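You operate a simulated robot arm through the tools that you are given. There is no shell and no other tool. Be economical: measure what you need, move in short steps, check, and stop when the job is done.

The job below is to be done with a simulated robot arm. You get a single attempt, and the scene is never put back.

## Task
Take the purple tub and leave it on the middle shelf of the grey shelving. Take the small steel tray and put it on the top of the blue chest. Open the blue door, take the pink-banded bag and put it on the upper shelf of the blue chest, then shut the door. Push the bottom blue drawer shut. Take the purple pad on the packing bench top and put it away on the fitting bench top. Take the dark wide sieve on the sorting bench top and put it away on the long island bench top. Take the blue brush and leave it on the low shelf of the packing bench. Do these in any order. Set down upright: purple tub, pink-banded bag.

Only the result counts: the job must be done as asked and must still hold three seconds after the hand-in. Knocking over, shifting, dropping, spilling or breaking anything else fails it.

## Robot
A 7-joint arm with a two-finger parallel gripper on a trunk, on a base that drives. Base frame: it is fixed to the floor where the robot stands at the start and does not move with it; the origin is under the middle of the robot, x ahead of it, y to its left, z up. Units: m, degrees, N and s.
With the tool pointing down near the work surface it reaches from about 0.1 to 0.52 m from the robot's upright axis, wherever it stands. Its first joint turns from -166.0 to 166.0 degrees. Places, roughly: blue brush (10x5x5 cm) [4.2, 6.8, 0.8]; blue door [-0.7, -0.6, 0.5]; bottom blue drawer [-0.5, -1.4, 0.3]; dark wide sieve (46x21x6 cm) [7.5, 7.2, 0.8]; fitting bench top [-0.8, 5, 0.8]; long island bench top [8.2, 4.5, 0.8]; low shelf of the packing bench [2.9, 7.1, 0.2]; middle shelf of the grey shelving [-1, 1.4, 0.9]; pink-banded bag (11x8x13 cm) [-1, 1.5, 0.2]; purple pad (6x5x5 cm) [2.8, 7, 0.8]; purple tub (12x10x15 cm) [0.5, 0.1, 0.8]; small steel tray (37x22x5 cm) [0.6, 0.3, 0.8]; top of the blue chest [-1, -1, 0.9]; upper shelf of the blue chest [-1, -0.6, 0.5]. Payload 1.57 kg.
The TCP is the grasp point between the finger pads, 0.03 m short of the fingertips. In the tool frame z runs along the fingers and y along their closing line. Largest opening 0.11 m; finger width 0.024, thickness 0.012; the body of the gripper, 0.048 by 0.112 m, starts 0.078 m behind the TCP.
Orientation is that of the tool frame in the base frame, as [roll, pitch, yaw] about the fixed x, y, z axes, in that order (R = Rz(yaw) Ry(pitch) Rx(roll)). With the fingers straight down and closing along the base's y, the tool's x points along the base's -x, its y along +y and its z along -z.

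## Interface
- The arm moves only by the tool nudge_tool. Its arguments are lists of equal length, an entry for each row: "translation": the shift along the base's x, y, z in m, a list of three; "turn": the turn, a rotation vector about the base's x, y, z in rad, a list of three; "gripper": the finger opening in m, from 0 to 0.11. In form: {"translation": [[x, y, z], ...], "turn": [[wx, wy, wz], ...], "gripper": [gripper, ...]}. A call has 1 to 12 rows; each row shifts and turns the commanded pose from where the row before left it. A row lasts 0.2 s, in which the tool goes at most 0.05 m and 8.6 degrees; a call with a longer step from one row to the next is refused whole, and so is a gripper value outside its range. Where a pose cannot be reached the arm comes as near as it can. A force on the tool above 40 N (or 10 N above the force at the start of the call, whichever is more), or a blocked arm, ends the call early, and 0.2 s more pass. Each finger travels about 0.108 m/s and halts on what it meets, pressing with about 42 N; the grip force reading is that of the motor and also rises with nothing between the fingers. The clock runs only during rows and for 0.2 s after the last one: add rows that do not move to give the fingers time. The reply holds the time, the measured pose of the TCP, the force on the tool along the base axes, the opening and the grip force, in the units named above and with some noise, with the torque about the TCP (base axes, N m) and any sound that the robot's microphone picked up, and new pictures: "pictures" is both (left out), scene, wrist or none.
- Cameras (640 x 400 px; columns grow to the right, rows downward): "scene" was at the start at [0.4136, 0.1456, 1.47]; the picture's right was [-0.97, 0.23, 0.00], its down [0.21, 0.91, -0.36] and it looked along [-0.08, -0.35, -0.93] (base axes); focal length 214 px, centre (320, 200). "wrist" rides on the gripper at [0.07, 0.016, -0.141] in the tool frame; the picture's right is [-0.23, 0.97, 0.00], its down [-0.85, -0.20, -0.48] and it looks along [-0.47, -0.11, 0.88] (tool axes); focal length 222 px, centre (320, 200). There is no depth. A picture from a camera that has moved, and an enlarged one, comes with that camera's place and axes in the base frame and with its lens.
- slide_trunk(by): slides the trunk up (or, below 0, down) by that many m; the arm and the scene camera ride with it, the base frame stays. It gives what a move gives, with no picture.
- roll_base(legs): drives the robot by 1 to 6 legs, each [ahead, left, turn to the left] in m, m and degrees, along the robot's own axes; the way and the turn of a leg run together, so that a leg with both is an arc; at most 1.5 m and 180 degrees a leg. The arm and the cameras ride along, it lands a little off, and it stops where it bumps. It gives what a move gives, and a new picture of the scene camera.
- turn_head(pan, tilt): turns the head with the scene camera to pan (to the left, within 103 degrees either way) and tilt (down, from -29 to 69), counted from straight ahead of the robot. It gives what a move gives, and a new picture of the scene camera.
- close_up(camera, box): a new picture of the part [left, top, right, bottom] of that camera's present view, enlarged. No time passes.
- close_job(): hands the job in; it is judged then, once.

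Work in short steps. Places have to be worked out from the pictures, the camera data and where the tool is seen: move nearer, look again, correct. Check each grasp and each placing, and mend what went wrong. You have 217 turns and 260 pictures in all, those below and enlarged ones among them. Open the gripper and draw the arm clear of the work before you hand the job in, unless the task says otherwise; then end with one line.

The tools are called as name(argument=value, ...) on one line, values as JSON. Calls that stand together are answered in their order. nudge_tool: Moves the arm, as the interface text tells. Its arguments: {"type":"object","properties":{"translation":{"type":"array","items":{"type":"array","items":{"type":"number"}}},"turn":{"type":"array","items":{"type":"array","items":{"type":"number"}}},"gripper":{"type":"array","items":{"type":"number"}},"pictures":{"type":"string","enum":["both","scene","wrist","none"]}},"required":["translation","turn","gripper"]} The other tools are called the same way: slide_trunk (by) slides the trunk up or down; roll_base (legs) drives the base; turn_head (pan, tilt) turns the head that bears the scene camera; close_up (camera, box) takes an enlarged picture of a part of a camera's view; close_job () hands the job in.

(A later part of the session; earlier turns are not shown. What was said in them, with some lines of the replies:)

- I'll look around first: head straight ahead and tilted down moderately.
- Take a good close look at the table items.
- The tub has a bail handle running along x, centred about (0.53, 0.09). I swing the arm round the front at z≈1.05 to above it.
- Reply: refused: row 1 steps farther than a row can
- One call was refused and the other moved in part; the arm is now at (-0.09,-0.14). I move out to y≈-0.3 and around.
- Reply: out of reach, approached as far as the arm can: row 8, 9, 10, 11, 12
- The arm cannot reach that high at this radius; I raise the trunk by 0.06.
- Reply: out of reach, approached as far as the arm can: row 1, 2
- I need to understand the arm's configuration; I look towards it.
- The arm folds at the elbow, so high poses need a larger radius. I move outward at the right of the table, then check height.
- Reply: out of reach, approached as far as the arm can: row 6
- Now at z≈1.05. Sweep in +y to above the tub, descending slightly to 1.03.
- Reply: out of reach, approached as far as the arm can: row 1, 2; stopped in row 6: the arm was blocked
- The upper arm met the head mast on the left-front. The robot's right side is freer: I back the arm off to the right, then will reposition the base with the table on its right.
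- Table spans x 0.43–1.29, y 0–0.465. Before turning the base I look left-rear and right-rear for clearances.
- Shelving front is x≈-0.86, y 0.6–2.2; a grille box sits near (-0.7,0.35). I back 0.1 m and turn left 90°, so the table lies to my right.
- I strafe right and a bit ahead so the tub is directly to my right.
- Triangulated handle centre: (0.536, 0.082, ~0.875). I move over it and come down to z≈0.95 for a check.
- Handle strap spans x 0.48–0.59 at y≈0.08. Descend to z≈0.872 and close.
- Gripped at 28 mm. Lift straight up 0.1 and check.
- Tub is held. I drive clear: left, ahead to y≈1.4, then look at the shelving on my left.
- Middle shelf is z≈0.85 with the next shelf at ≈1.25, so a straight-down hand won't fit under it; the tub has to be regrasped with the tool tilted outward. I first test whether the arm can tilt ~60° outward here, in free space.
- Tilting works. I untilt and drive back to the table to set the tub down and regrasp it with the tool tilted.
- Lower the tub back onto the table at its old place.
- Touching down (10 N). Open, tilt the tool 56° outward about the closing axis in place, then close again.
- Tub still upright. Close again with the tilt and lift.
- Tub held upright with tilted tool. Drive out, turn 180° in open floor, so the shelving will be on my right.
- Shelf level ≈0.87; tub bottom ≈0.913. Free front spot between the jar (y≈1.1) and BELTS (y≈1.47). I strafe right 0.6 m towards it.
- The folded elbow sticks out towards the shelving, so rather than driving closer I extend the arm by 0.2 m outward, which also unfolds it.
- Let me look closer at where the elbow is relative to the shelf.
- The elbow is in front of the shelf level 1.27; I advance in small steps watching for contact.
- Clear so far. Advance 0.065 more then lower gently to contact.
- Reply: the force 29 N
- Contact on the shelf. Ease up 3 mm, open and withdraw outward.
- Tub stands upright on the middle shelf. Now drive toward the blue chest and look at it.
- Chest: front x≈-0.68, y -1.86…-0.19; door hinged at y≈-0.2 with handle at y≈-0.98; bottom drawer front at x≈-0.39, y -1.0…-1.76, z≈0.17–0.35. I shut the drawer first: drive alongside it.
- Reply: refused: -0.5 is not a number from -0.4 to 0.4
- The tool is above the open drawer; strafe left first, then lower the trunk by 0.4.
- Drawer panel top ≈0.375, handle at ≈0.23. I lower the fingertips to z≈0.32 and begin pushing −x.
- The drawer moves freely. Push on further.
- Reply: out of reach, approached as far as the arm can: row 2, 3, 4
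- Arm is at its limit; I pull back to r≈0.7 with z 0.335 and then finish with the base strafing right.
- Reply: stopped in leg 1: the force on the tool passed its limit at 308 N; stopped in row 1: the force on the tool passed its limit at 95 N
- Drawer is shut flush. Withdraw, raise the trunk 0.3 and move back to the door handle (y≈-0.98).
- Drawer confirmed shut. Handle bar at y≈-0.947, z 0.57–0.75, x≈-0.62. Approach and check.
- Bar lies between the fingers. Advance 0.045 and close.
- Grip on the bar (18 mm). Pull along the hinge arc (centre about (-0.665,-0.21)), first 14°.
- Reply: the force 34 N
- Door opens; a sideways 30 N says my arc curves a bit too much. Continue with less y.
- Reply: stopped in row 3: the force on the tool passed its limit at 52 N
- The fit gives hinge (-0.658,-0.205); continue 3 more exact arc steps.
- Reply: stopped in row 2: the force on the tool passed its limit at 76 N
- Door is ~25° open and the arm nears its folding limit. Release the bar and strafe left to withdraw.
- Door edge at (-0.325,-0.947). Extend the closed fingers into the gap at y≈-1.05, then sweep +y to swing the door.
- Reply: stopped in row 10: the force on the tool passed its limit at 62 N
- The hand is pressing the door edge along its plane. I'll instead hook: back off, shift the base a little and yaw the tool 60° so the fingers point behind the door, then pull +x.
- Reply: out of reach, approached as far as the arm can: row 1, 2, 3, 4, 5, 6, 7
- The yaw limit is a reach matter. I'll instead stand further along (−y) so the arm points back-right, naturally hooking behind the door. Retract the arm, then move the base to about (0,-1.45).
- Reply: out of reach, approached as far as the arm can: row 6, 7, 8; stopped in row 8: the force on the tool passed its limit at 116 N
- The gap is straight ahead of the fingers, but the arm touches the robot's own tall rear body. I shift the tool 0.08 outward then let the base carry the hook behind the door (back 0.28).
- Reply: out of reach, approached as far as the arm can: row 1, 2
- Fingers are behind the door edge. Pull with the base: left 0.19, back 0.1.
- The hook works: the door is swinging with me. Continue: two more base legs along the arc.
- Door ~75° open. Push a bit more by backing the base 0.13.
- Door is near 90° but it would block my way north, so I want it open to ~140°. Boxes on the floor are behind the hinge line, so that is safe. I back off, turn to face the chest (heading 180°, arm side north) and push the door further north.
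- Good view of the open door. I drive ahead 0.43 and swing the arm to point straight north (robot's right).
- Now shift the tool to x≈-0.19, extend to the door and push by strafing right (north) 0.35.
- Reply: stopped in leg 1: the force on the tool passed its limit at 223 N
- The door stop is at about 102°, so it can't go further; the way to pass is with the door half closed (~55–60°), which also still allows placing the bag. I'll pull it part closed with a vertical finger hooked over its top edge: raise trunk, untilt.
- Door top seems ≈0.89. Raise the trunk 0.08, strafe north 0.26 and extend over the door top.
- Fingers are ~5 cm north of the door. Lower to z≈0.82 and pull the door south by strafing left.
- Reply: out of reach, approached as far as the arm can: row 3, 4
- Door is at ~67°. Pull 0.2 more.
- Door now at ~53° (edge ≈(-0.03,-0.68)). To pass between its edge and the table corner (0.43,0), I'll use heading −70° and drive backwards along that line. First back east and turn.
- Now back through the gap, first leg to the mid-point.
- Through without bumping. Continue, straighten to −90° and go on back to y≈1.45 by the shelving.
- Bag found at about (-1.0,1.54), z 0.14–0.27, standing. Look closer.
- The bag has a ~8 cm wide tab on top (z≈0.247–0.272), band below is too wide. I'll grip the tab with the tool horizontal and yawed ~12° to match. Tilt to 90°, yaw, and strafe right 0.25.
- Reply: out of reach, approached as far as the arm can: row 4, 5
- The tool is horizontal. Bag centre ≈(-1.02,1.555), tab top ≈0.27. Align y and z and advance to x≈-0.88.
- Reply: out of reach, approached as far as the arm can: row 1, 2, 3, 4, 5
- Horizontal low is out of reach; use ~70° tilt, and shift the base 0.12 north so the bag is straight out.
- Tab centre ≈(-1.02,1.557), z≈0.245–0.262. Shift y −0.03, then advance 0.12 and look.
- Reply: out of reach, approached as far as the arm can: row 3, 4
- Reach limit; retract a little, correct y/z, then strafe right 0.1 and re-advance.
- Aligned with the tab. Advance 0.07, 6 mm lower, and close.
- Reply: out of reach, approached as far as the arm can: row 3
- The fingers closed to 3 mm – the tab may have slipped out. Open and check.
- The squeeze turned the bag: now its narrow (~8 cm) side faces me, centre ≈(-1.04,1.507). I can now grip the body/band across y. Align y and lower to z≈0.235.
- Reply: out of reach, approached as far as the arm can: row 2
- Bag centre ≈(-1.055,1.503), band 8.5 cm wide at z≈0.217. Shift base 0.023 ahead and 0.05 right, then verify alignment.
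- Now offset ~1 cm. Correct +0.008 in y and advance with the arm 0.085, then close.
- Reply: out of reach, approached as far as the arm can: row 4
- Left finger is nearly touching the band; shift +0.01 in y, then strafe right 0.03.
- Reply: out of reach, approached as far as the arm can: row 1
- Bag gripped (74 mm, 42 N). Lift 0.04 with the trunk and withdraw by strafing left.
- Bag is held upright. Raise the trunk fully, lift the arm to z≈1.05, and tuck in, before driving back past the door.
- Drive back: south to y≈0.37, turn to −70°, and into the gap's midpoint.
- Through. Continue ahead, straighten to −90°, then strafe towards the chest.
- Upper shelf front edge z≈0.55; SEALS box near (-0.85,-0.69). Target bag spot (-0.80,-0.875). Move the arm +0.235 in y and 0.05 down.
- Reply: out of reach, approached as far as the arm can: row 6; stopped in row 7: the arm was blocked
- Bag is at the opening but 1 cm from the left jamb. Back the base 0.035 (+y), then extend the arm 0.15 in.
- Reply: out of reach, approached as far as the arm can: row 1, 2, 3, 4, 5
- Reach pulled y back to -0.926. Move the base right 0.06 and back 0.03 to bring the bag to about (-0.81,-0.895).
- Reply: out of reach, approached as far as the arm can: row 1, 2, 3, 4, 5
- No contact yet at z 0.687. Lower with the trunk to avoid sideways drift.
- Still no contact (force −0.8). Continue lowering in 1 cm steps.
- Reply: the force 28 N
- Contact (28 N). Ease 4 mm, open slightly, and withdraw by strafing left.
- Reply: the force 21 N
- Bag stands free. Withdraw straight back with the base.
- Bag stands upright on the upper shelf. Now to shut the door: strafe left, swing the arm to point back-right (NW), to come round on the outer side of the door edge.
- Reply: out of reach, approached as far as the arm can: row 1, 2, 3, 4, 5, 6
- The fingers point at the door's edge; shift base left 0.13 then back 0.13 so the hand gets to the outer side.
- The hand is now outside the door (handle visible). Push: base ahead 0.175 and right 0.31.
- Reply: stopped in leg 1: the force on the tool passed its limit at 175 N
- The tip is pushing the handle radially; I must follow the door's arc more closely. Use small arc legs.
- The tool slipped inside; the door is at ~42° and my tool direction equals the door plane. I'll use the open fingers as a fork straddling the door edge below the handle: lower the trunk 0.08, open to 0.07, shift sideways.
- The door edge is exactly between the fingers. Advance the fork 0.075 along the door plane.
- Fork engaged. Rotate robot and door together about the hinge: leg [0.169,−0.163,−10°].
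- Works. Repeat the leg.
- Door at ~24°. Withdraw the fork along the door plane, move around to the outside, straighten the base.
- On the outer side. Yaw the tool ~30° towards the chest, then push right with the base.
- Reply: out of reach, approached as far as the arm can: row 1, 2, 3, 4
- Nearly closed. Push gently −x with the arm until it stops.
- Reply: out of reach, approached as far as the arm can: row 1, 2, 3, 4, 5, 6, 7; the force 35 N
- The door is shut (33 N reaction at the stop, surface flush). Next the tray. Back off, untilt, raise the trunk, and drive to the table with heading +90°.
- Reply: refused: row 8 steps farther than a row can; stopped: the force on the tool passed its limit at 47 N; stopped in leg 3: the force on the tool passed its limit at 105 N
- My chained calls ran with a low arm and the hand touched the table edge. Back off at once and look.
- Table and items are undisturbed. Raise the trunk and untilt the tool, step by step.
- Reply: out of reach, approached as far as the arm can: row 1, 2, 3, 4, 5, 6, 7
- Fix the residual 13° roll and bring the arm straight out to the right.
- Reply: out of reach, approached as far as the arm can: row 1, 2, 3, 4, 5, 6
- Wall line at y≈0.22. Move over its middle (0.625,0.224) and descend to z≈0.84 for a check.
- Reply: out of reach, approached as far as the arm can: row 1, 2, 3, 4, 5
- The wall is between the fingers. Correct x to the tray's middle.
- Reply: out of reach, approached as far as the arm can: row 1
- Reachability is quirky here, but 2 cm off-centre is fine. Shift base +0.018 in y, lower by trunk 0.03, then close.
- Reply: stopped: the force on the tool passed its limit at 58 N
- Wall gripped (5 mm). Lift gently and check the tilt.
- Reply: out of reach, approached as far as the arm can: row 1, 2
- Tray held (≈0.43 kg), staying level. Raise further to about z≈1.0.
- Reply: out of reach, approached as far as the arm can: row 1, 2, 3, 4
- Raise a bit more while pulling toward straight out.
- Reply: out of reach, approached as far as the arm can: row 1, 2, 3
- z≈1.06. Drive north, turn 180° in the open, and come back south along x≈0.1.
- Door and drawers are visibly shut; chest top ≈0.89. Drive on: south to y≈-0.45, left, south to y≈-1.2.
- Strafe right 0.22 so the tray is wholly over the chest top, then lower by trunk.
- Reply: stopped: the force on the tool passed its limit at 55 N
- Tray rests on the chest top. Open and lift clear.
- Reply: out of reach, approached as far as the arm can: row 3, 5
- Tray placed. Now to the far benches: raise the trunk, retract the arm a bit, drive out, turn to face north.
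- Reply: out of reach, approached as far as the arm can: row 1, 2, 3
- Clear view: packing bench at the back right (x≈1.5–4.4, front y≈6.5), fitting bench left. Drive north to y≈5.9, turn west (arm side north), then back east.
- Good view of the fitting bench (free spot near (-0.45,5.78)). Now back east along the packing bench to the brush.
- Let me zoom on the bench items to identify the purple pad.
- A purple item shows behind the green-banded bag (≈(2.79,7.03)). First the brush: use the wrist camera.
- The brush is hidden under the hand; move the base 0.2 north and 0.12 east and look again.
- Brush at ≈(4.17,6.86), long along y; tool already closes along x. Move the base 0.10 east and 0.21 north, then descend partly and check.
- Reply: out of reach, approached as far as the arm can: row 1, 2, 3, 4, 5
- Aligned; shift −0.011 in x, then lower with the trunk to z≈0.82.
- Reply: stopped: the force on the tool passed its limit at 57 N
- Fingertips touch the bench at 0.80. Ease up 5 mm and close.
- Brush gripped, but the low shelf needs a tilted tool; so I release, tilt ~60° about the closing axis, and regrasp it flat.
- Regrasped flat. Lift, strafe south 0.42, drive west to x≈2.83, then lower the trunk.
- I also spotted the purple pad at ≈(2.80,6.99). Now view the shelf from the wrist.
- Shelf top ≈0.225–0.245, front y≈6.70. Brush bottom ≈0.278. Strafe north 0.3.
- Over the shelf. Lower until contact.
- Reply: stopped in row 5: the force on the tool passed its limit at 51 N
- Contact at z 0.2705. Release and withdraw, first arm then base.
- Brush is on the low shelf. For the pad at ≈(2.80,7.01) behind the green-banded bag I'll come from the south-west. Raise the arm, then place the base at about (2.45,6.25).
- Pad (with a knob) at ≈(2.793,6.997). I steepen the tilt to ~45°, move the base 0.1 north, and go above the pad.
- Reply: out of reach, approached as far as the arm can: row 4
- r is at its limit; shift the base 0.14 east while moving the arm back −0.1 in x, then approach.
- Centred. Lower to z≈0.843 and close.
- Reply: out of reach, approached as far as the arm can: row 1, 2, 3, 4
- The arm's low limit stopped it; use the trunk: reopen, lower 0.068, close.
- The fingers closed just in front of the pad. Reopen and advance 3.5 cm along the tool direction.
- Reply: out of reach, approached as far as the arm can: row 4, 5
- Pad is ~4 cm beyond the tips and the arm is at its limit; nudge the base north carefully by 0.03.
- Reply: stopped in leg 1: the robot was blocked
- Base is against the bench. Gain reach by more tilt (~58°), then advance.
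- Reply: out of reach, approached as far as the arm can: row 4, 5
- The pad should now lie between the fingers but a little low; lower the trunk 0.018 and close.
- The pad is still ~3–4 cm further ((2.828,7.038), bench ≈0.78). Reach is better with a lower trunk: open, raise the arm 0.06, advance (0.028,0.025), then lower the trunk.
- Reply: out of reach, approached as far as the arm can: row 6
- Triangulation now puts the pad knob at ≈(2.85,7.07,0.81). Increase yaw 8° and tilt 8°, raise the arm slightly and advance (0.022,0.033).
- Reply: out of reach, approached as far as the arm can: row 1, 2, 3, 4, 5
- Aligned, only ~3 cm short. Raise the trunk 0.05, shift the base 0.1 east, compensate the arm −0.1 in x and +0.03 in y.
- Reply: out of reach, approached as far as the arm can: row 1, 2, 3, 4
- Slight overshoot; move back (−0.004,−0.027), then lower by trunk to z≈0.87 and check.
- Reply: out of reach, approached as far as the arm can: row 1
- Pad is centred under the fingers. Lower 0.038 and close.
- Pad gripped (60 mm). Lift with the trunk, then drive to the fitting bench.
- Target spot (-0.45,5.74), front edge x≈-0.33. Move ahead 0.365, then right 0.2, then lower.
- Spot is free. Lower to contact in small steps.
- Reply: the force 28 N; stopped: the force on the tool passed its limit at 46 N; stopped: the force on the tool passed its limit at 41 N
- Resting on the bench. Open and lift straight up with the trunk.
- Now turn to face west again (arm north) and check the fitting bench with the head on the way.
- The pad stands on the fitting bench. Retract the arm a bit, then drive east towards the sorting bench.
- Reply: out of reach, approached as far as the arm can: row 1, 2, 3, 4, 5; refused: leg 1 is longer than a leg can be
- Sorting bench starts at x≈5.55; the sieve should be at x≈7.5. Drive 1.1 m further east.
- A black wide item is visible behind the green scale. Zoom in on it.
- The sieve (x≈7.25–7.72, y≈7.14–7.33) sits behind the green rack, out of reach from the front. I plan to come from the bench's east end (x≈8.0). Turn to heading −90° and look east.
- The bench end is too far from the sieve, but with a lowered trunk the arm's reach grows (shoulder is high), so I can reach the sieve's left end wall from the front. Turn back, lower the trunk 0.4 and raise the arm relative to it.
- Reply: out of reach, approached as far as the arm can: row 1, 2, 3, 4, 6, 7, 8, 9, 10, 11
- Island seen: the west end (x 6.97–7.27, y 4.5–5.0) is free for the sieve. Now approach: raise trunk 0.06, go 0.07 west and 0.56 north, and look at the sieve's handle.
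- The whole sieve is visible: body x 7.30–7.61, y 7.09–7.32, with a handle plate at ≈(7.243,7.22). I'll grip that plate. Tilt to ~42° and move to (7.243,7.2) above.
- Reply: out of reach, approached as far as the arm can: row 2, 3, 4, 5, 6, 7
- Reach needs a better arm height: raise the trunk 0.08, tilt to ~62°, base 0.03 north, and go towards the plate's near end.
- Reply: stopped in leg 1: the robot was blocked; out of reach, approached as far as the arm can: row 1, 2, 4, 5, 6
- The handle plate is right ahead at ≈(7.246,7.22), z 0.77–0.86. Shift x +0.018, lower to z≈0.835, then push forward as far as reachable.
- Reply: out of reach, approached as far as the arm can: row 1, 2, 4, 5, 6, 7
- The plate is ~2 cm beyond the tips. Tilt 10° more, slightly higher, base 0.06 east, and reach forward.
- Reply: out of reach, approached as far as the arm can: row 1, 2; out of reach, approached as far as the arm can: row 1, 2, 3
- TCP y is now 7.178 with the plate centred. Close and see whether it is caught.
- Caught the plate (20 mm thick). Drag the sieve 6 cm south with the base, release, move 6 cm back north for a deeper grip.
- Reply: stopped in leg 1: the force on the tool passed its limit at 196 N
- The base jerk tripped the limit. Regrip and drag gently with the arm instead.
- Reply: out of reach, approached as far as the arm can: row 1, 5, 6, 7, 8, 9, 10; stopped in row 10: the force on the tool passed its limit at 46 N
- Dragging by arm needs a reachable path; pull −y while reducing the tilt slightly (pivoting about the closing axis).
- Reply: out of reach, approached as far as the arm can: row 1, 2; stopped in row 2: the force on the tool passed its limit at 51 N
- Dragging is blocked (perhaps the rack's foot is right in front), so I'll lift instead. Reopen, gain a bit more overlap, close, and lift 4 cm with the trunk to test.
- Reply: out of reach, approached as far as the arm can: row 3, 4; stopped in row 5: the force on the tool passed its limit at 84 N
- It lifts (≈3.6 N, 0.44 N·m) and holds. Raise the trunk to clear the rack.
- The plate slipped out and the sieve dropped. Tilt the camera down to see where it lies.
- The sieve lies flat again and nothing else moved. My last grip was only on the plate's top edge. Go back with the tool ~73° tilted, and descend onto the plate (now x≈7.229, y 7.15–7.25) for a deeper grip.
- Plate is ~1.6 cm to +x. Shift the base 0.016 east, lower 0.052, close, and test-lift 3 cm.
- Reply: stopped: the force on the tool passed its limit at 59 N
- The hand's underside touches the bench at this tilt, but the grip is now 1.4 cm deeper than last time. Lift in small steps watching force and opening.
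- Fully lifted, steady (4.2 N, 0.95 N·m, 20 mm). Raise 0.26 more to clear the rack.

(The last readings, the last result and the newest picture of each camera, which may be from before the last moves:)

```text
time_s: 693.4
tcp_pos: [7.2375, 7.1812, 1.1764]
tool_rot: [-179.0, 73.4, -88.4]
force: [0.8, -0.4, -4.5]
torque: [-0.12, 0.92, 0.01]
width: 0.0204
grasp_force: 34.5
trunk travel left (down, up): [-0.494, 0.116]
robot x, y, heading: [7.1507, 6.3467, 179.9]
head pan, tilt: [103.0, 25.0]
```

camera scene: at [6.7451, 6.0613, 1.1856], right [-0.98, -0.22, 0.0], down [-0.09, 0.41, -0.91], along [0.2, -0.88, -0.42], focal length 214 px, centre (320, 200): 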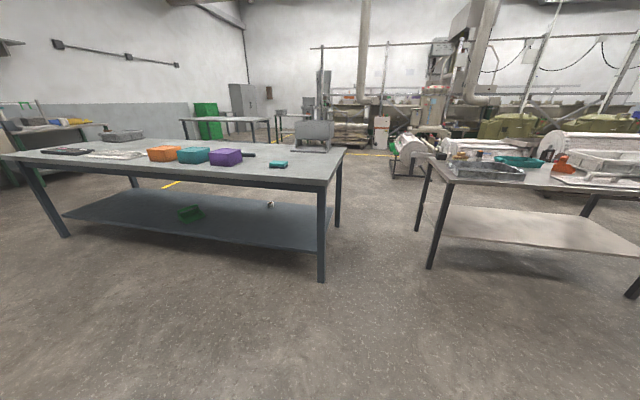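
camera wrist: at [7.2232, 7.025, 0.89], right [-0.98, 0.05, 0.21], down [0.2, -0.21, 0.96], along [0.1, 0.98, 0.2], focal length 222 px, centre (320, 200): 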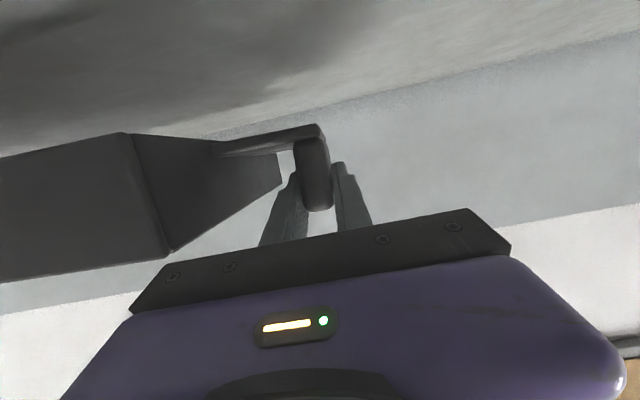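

Stable. Back out south, west, and turn to heading 90° (arm east).

roll_base(legs=[[0, 0.6, 0], [0.88, 0, 0]])

roll_base(legs=[[0, 0, -90]])

```text
time_s: 701.1
tcp_pos: [6.3294, 6.5797, 1.1766]
tool_rot: [-178.9, 73.4, -87.6]
force: [0.3, -0.1, -4.9]
torque: [-0.13, 0.94, -0.03]
width: 0.021
grasp_force: 34.2
trunk travel left (down, up): [-0.494, 0.116]
robot x, y, heading: [6.2565, 5.7465, -179.5]
head pan, tilt: [103.0, 25.0]
camera scene: at [5.8517, 5.4545, 1.4739], right [-0.97, -0.23, 0.0], down [-0.1, 0.41, -0.91], along [0.21, -0.88, -0.42], focal length 214 px, centre (320, 200)
```

scene: 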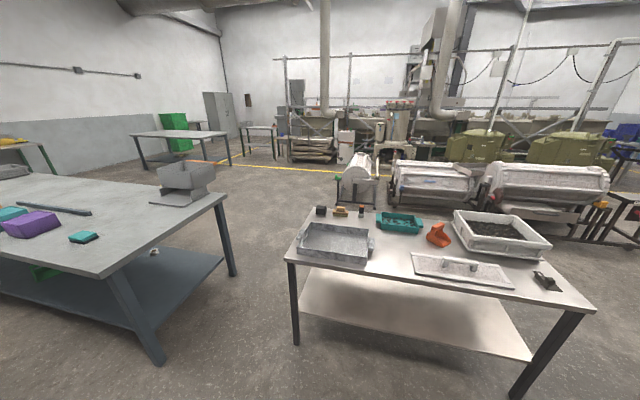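

```text
time_s: 705.3
tcp_pos: [7.0896, 5.6872, 1.1767]
tool_rot: [-179.0, 73.5, -176.7]
force: [0.3, -0.4, -4.3]
torque: [0.95, 0.14, -0.01]
width: 0.0211
grasp_force: 34.3
trunk travel left (down, up): [-0.494, 0.116]
robot x, y, heading: [6.2561, 5.7439, 91.6]
head pan, tilt: [103.0, 25.0]
camera scene: at [5.956, 6.1472, 1.4739], right [-0.25, 0.97, 0.0], down [0.41, 0.1, -0.91], along [-0.88, -0.22, -0.42], focal length 214 px, centre (320, 200)
```

scene: 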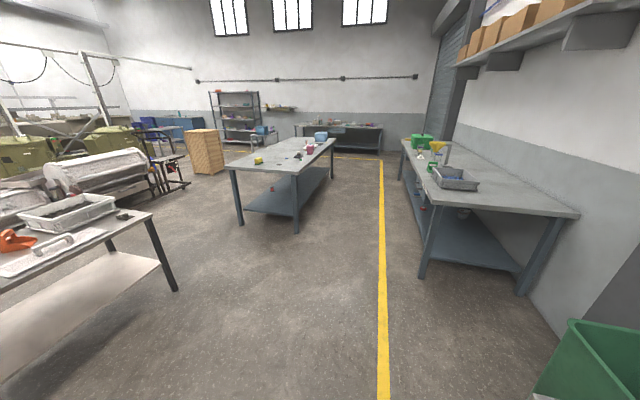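

Still held. The steel table limits my rear, so I approach the island's west end with heading ≈82.6°: turn −9°, then back into position.

roll_base(legs=[[0, 0, -9], [-0.585, -0.14, 0]])

slide_trunk(by=-0.22)

nudge_tool(translation=[[0, 0, 0]], turn=[[0, 0, 0]], gripper=[0], pictures="wrist")

```text
time_s: 709.3
tcp_pos: [7.1302, 4.9566, 1.175]
tool_rot: [-179.1, 73.3, 174.0]
force: [0.0, 0.2, -3.8]
torque: [0.94, -0.05, -0.01]
width: 0.0213
grasp_force: 34.2
trunk travel left (down, up): [-0.494, 0.116]
robot x, y, heading: [6.3187, 5.1512, 82.4]
head pan, tilt: [103.0, 25.0]
camera scene: at [6.0858, 5.5932, 1.4739], right [-0.09, 1.0, 0.0], down [0.42, 0.04, -0.91], along [-0.9, -0.08, -0.42], focal length 214 px, centre (320, 200)
```

scene: 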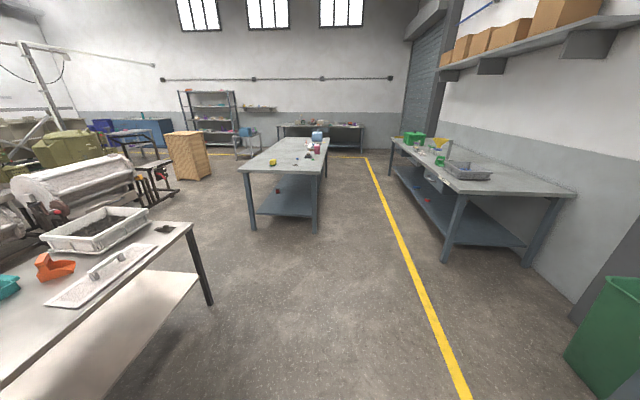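

```text
time_s: 711.6
tcp_pos: [7.1307, 4.9574, 0.9551]
tool_rot: [-179.2, 73.4, 173.8]
force: [-0.3, 0.8, -4.0]
torque: [0.93, -0.03, 0.04]
width: 0.021
grasp_force: 34.8
trunk travel left (down, up): [-0.274, 0.336]
robot x, y, heading: [6.3188, 5.154, 82.2]
head pan, tilt: [103.0, 25.0]
```

```text
time_s: 712.0
tcp_pos: [7.1312, 4.9558, 0.9559]
tool_rot: [-179.2, 73.5, 174.0]
force: [0.0, 0.1, -4.6]
torque: [0.95, -0.01, 0.0]
width: 0.0212
grasp_force: 34.6
trunk travel left (down, up): [-0.274, 0.336]
robot x, y, heading: [6.3174, 5.1529, 82.1]
head pan, tilt: [103.0, 25.0]
camera wrist: at [6.9775, 4.992, 0.9298], right [0.18, 0.96, 0.21], down [-0.24, -0.17, 0.96], along [0.95, -0.22, 0.2], focal length 222 px, centre (320, 200)
```

wrist: 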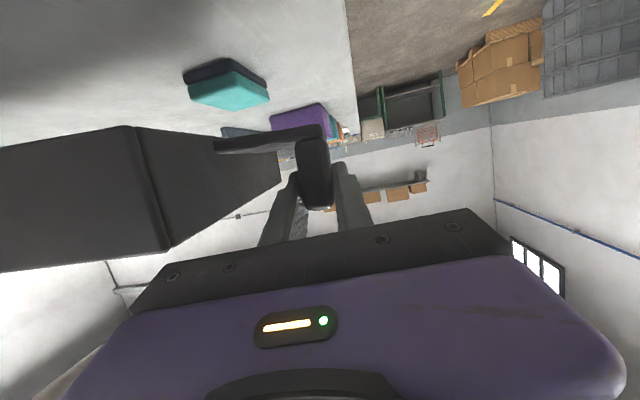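

The teal sponge is close (x≈7.25). Shift 0.035 left (west), then lower in steps.

roll_base(legs=[[0, 0.035, 0]])

slide_trunk(by=-0.06)

slide_trunk(by=-0.015)

slide_trunk(by=-0.01)

```text
time_s: 712.9
tcp_pos: [7.0952, 4.9615, 0.9572]
tool_rot: [-179.1, 73.5, 174.0]
force: [-0.3, -0.3, -4.1]
torque: [0.93, -0.05, 0.0]
width: 0.0214
grasp_force: 34.7
trunk travel left (down, up): [-0.274, 0.336]
robot x, y, heading: [6.2833, 5.1517, 82.3]
head pan, tilt: [103.0, 25.0]
camera scene: at [6.0506, 5.5982, 1.2539], right [-0.09, 1.0, 0.0], down [0.42, 0.04, -0.91], along [-0.9, -0.08, -0.42], focal length 214 px, centre (320, 200)
```

scene: 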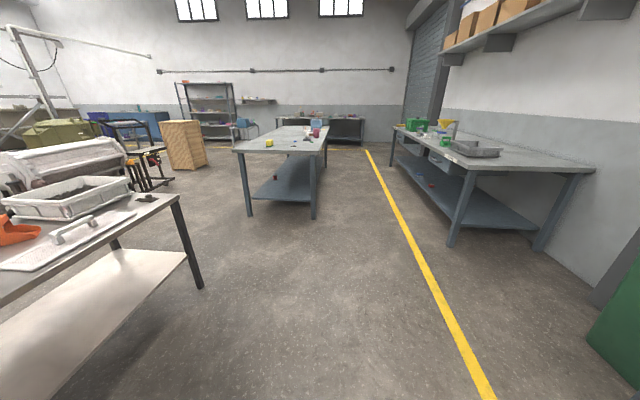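

```text
time_s: 713.9
tcp_pos: [7.0959, 4.9616, 0.8961]
tool_rot: [-179.1, 73.5, 173.9]
force: [-0.2, 0.6, -4.2]
torque: [0.93, -0.01, -0.02]
width: 0.0216
grasp_force: 34.7
trunk travel left (down, up): [-0.214, 0.396]
robot x, y, heading: [6.2846, 5.1552, 82.3]
head pan, tilt: [103.0, 25.0]
```

```text
time_s: 714.5
tcp_pos: [7.0947, 4.9609, 0.881]
tool_rot: [-179.1, 73.4, 173.7]
force: [0.9, 0.2, -4.4]
torque: [0.94, -0.01, -0.03]
width: 0.0214
grasp_force: 34.5
trunk travel left (down, up): [-0.199, 0.411]
robot x, y, heading: [6.2844, 5.1562, 82.2]
head pan, tilt: [103.0, 25.0]
```

```text
time_s: 715.1
tcp_pos: [7.0943, 4.9614, 0.8713]
tool_rot: [-179.2, 73.3, 173.8]
force: [-0.2, -0.8, -4.3]
torque: [0.91, 0.0, 0.01]
width: 0.0209
grasp_force: 34.0
trunk travel left (down, up): [-0.189, 0.421]
robot x, y, heading: [6.2829, 5.1584, 82.2]
head pan, tilt: [103.0, 25.0]
```

Continue lowering until the weight comes off.

slide_trunk(by=-0.01)

slide_trunk(by=-0.008)

slide_trunk(by=-0.006)

```text
time_s: 715.7
tcp_pos: [7.094, 4.9609, 0.8604]
tool_rot: [-179.3, 73.4, 173.7]
force: [-0.6, -0.7, -4.9]
torque: [0.95, -0.02, -0.01]
width: 0.0203
grasp_force: 34.2
trunk travel left (down, up): [-0.179, 0.431]
robot x, y, heading: [6.2795, 5.1553, 81.9]
head pan, tilt: [103.0, 25.0]
```

```text
time_s: 716.3
tcp_pos: [7.0947, 4.9628, 0.8531]
tool_rot: [-179.3, 73.4, 173.7]
force: [-0.5, 0.2, -3.7]
torque: [0.73, -0.02, -0.05]
width: 0.02
grasp_force: 34.3
trunk travel left (down, up): [-0.171, 0.439]
robot x, y, heading: [6.2829, 5.1544, 82.0]
head pan, tilt: [103.0, 25.0]
```

```text
time_s: 716.8
tcp_pos: [7.095, 4.962, 0.8491]
tool_rot: [-179.0, 73.4, 173.9]
force: [-0.6, -0.7, 5.0]
torque: [0.43, 0.77, 0.02]
width: 0.02
grasp_force: 33.8
trunk travel left (down, up): [-0.165, 0.445]
robot x, y, heading: [6.2813, 5.1546, 82.3]
head pan, tilt: [103.0, 25.0]
```

The sieve is resting. Open, raise straight up, and look.

nudge_tool(translation=[[0, 0, 0], [0, 0, 0]], turn=[[0, 0, 0], [0, 0, 0]], gripper=[0.035, 0.05], pictures="none")

slide_trunk(by=0.15)

nudge_tool(translation=[[0, 0, 0], [0, 0, 0]], turn=[[0, 0.1, 0], [0, 0.1, 0]], gripper=[0.05, 0.05], pictures="wrist")

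```text
time_s: 717.4
tcp_pos: [7.0957, 4.9611, 0.8459]
tool_rot: [-179.2, 73.5, 173.9]
force: [-0.3, 1.7, 0.2]
torque: [0.0, 0.0, -0.03]
width: 0.0497
grasp_force: 0.1
trunk travel left (down, up): [-0.165, 0.445]
robot x, y, heading: [6.2817, 5.1532, 82.2]
head pan, tilt: [103.0, 25.0]
```

```text
time_s: 719.2
tcp_pos: [7.0953, 4.9623, 0.9974]
tool_rot: [-179.1, 73.4, 173.8]
force: [0.3, -0.8, 0.3]
torque: [-0.02, -0.01, 0.02]
width: 0.05
grasp_force: 0.1
trunk travel left (down, up): [-0.315, 0.295]
robot x, y, heading: [6.2804, 5.1567, 82.3]
head pan, tilt: [103.0, 25.0]
```

```text
time_s: 719.8
tcp_pos: [7.0915, 4.9744, 0.9891]
tool_rot: [-176.6, 61.9, 176.3]
force: [0.0, -0.6, 0.0]
torque: [0.01, -0.02, -0.04]
width: 0.0498
grasp_force: 0.0
out of reach, approached as far as the arm can: row 2
trunk travel left (down, up): [-0.315, 0.295]
robot x, y, heading: [6.2828, 5.1558, 82.2]
head pan, tilt: [103.0, 25.0]
camera wrist: at [6.9367, 5.0096, 0.9938], right [0.22, 0.96, 0.17], down [-0.04, -0.17, 0.98], along [0.97, -0.22, 0.0], focal length 222 px, centre (320, 200)
```

wrist: 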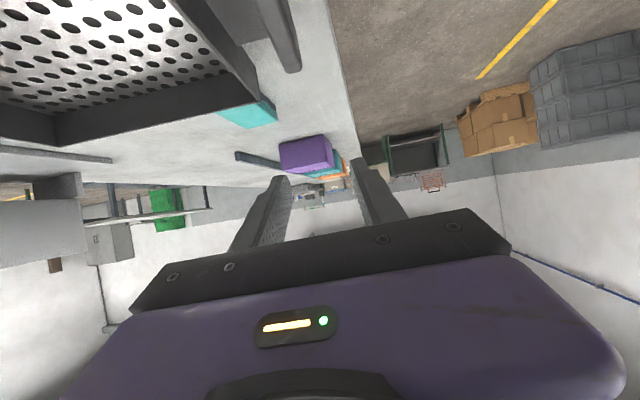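

The sieve lies flat on the island. Draw clear: drive north 0.5 m.

roll_base(legs=[[0.5, 0, 0]])

turn_head(pan=-103, tilt=30)

```text
time_s: 722.7
tcp_pos: [7.1597, 5.4501, 0.9895]
tool_rot: [-176.6, 62.1, 175.7]
force: [-0.9, 0.1, 0.7]
torque: [0.01, 0.05, 0.01]
width: 0.0499
grasp_force: 0.1
trunk travel left (down, up): [-0.315, 0.295]
robot x, y, heading: [6.3492, 5.6372, 81.5]
head pan, tilt: [103.0, 25.0]
camera scene: at [6.1245, 6.0844, 1.2949], right [-0.08, 1.0, 0.0], down [0.42, 0.03, -0.91], along [-0.9, -0.07, -0.42], focal length 214 px, centre (320, 200)
```

scene: 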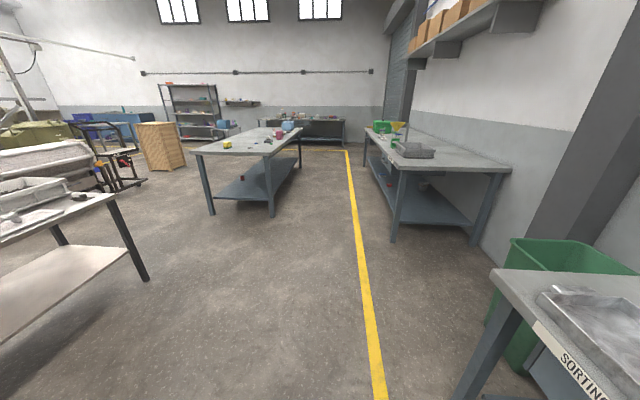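

```text
time_s: 725.7
tcp_pos: [7.1599, 5.4517, 0.989]
tool_rot: [-176.6, 62.0, 175.7]
force: [0.0, 0.9, -0.5]
torque: [-0.03, 0.01, 0.0]
width: 0.05
grasp_force: 0.1
trunk travel left (down, up): [-0.315, 0.295]
robot x, y, heading: [6.3539, 5.6385, 81.8]
head pan, tilt: [-103.0, 30.0]
camera scene: at [6.3005, 6.0585, 1.2869], right [-0.37, -0.93, 0.0], down [-0.47, 0.18, -0.87], along [0.81, -0.32, -0.5], focal length 214 px, centre (320, 200)
```

scene: 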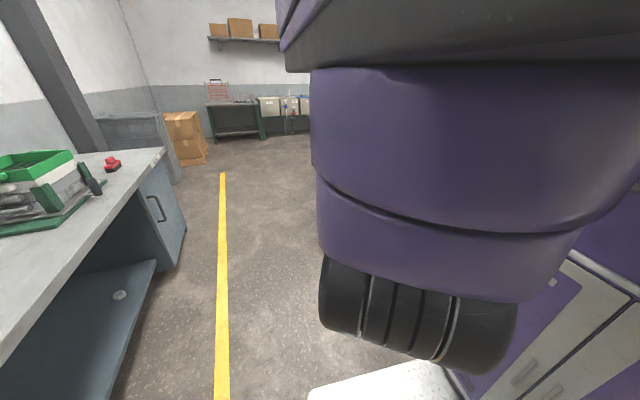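

All items are placed, the drawer and door are shut, the gripper is open and clear. I hand the job in.

close_job()

```text
The job is handed in.
```

I handed the job in with every task done, but the sieve slipped once: it fell about 0.2 m back onto the sorting bench. It landed flat and I saw nothing else disturbed, but two things could still count against me: my pulls on it may have pressed on the green rack in front, and it now sits close to a teal sponge on the island.
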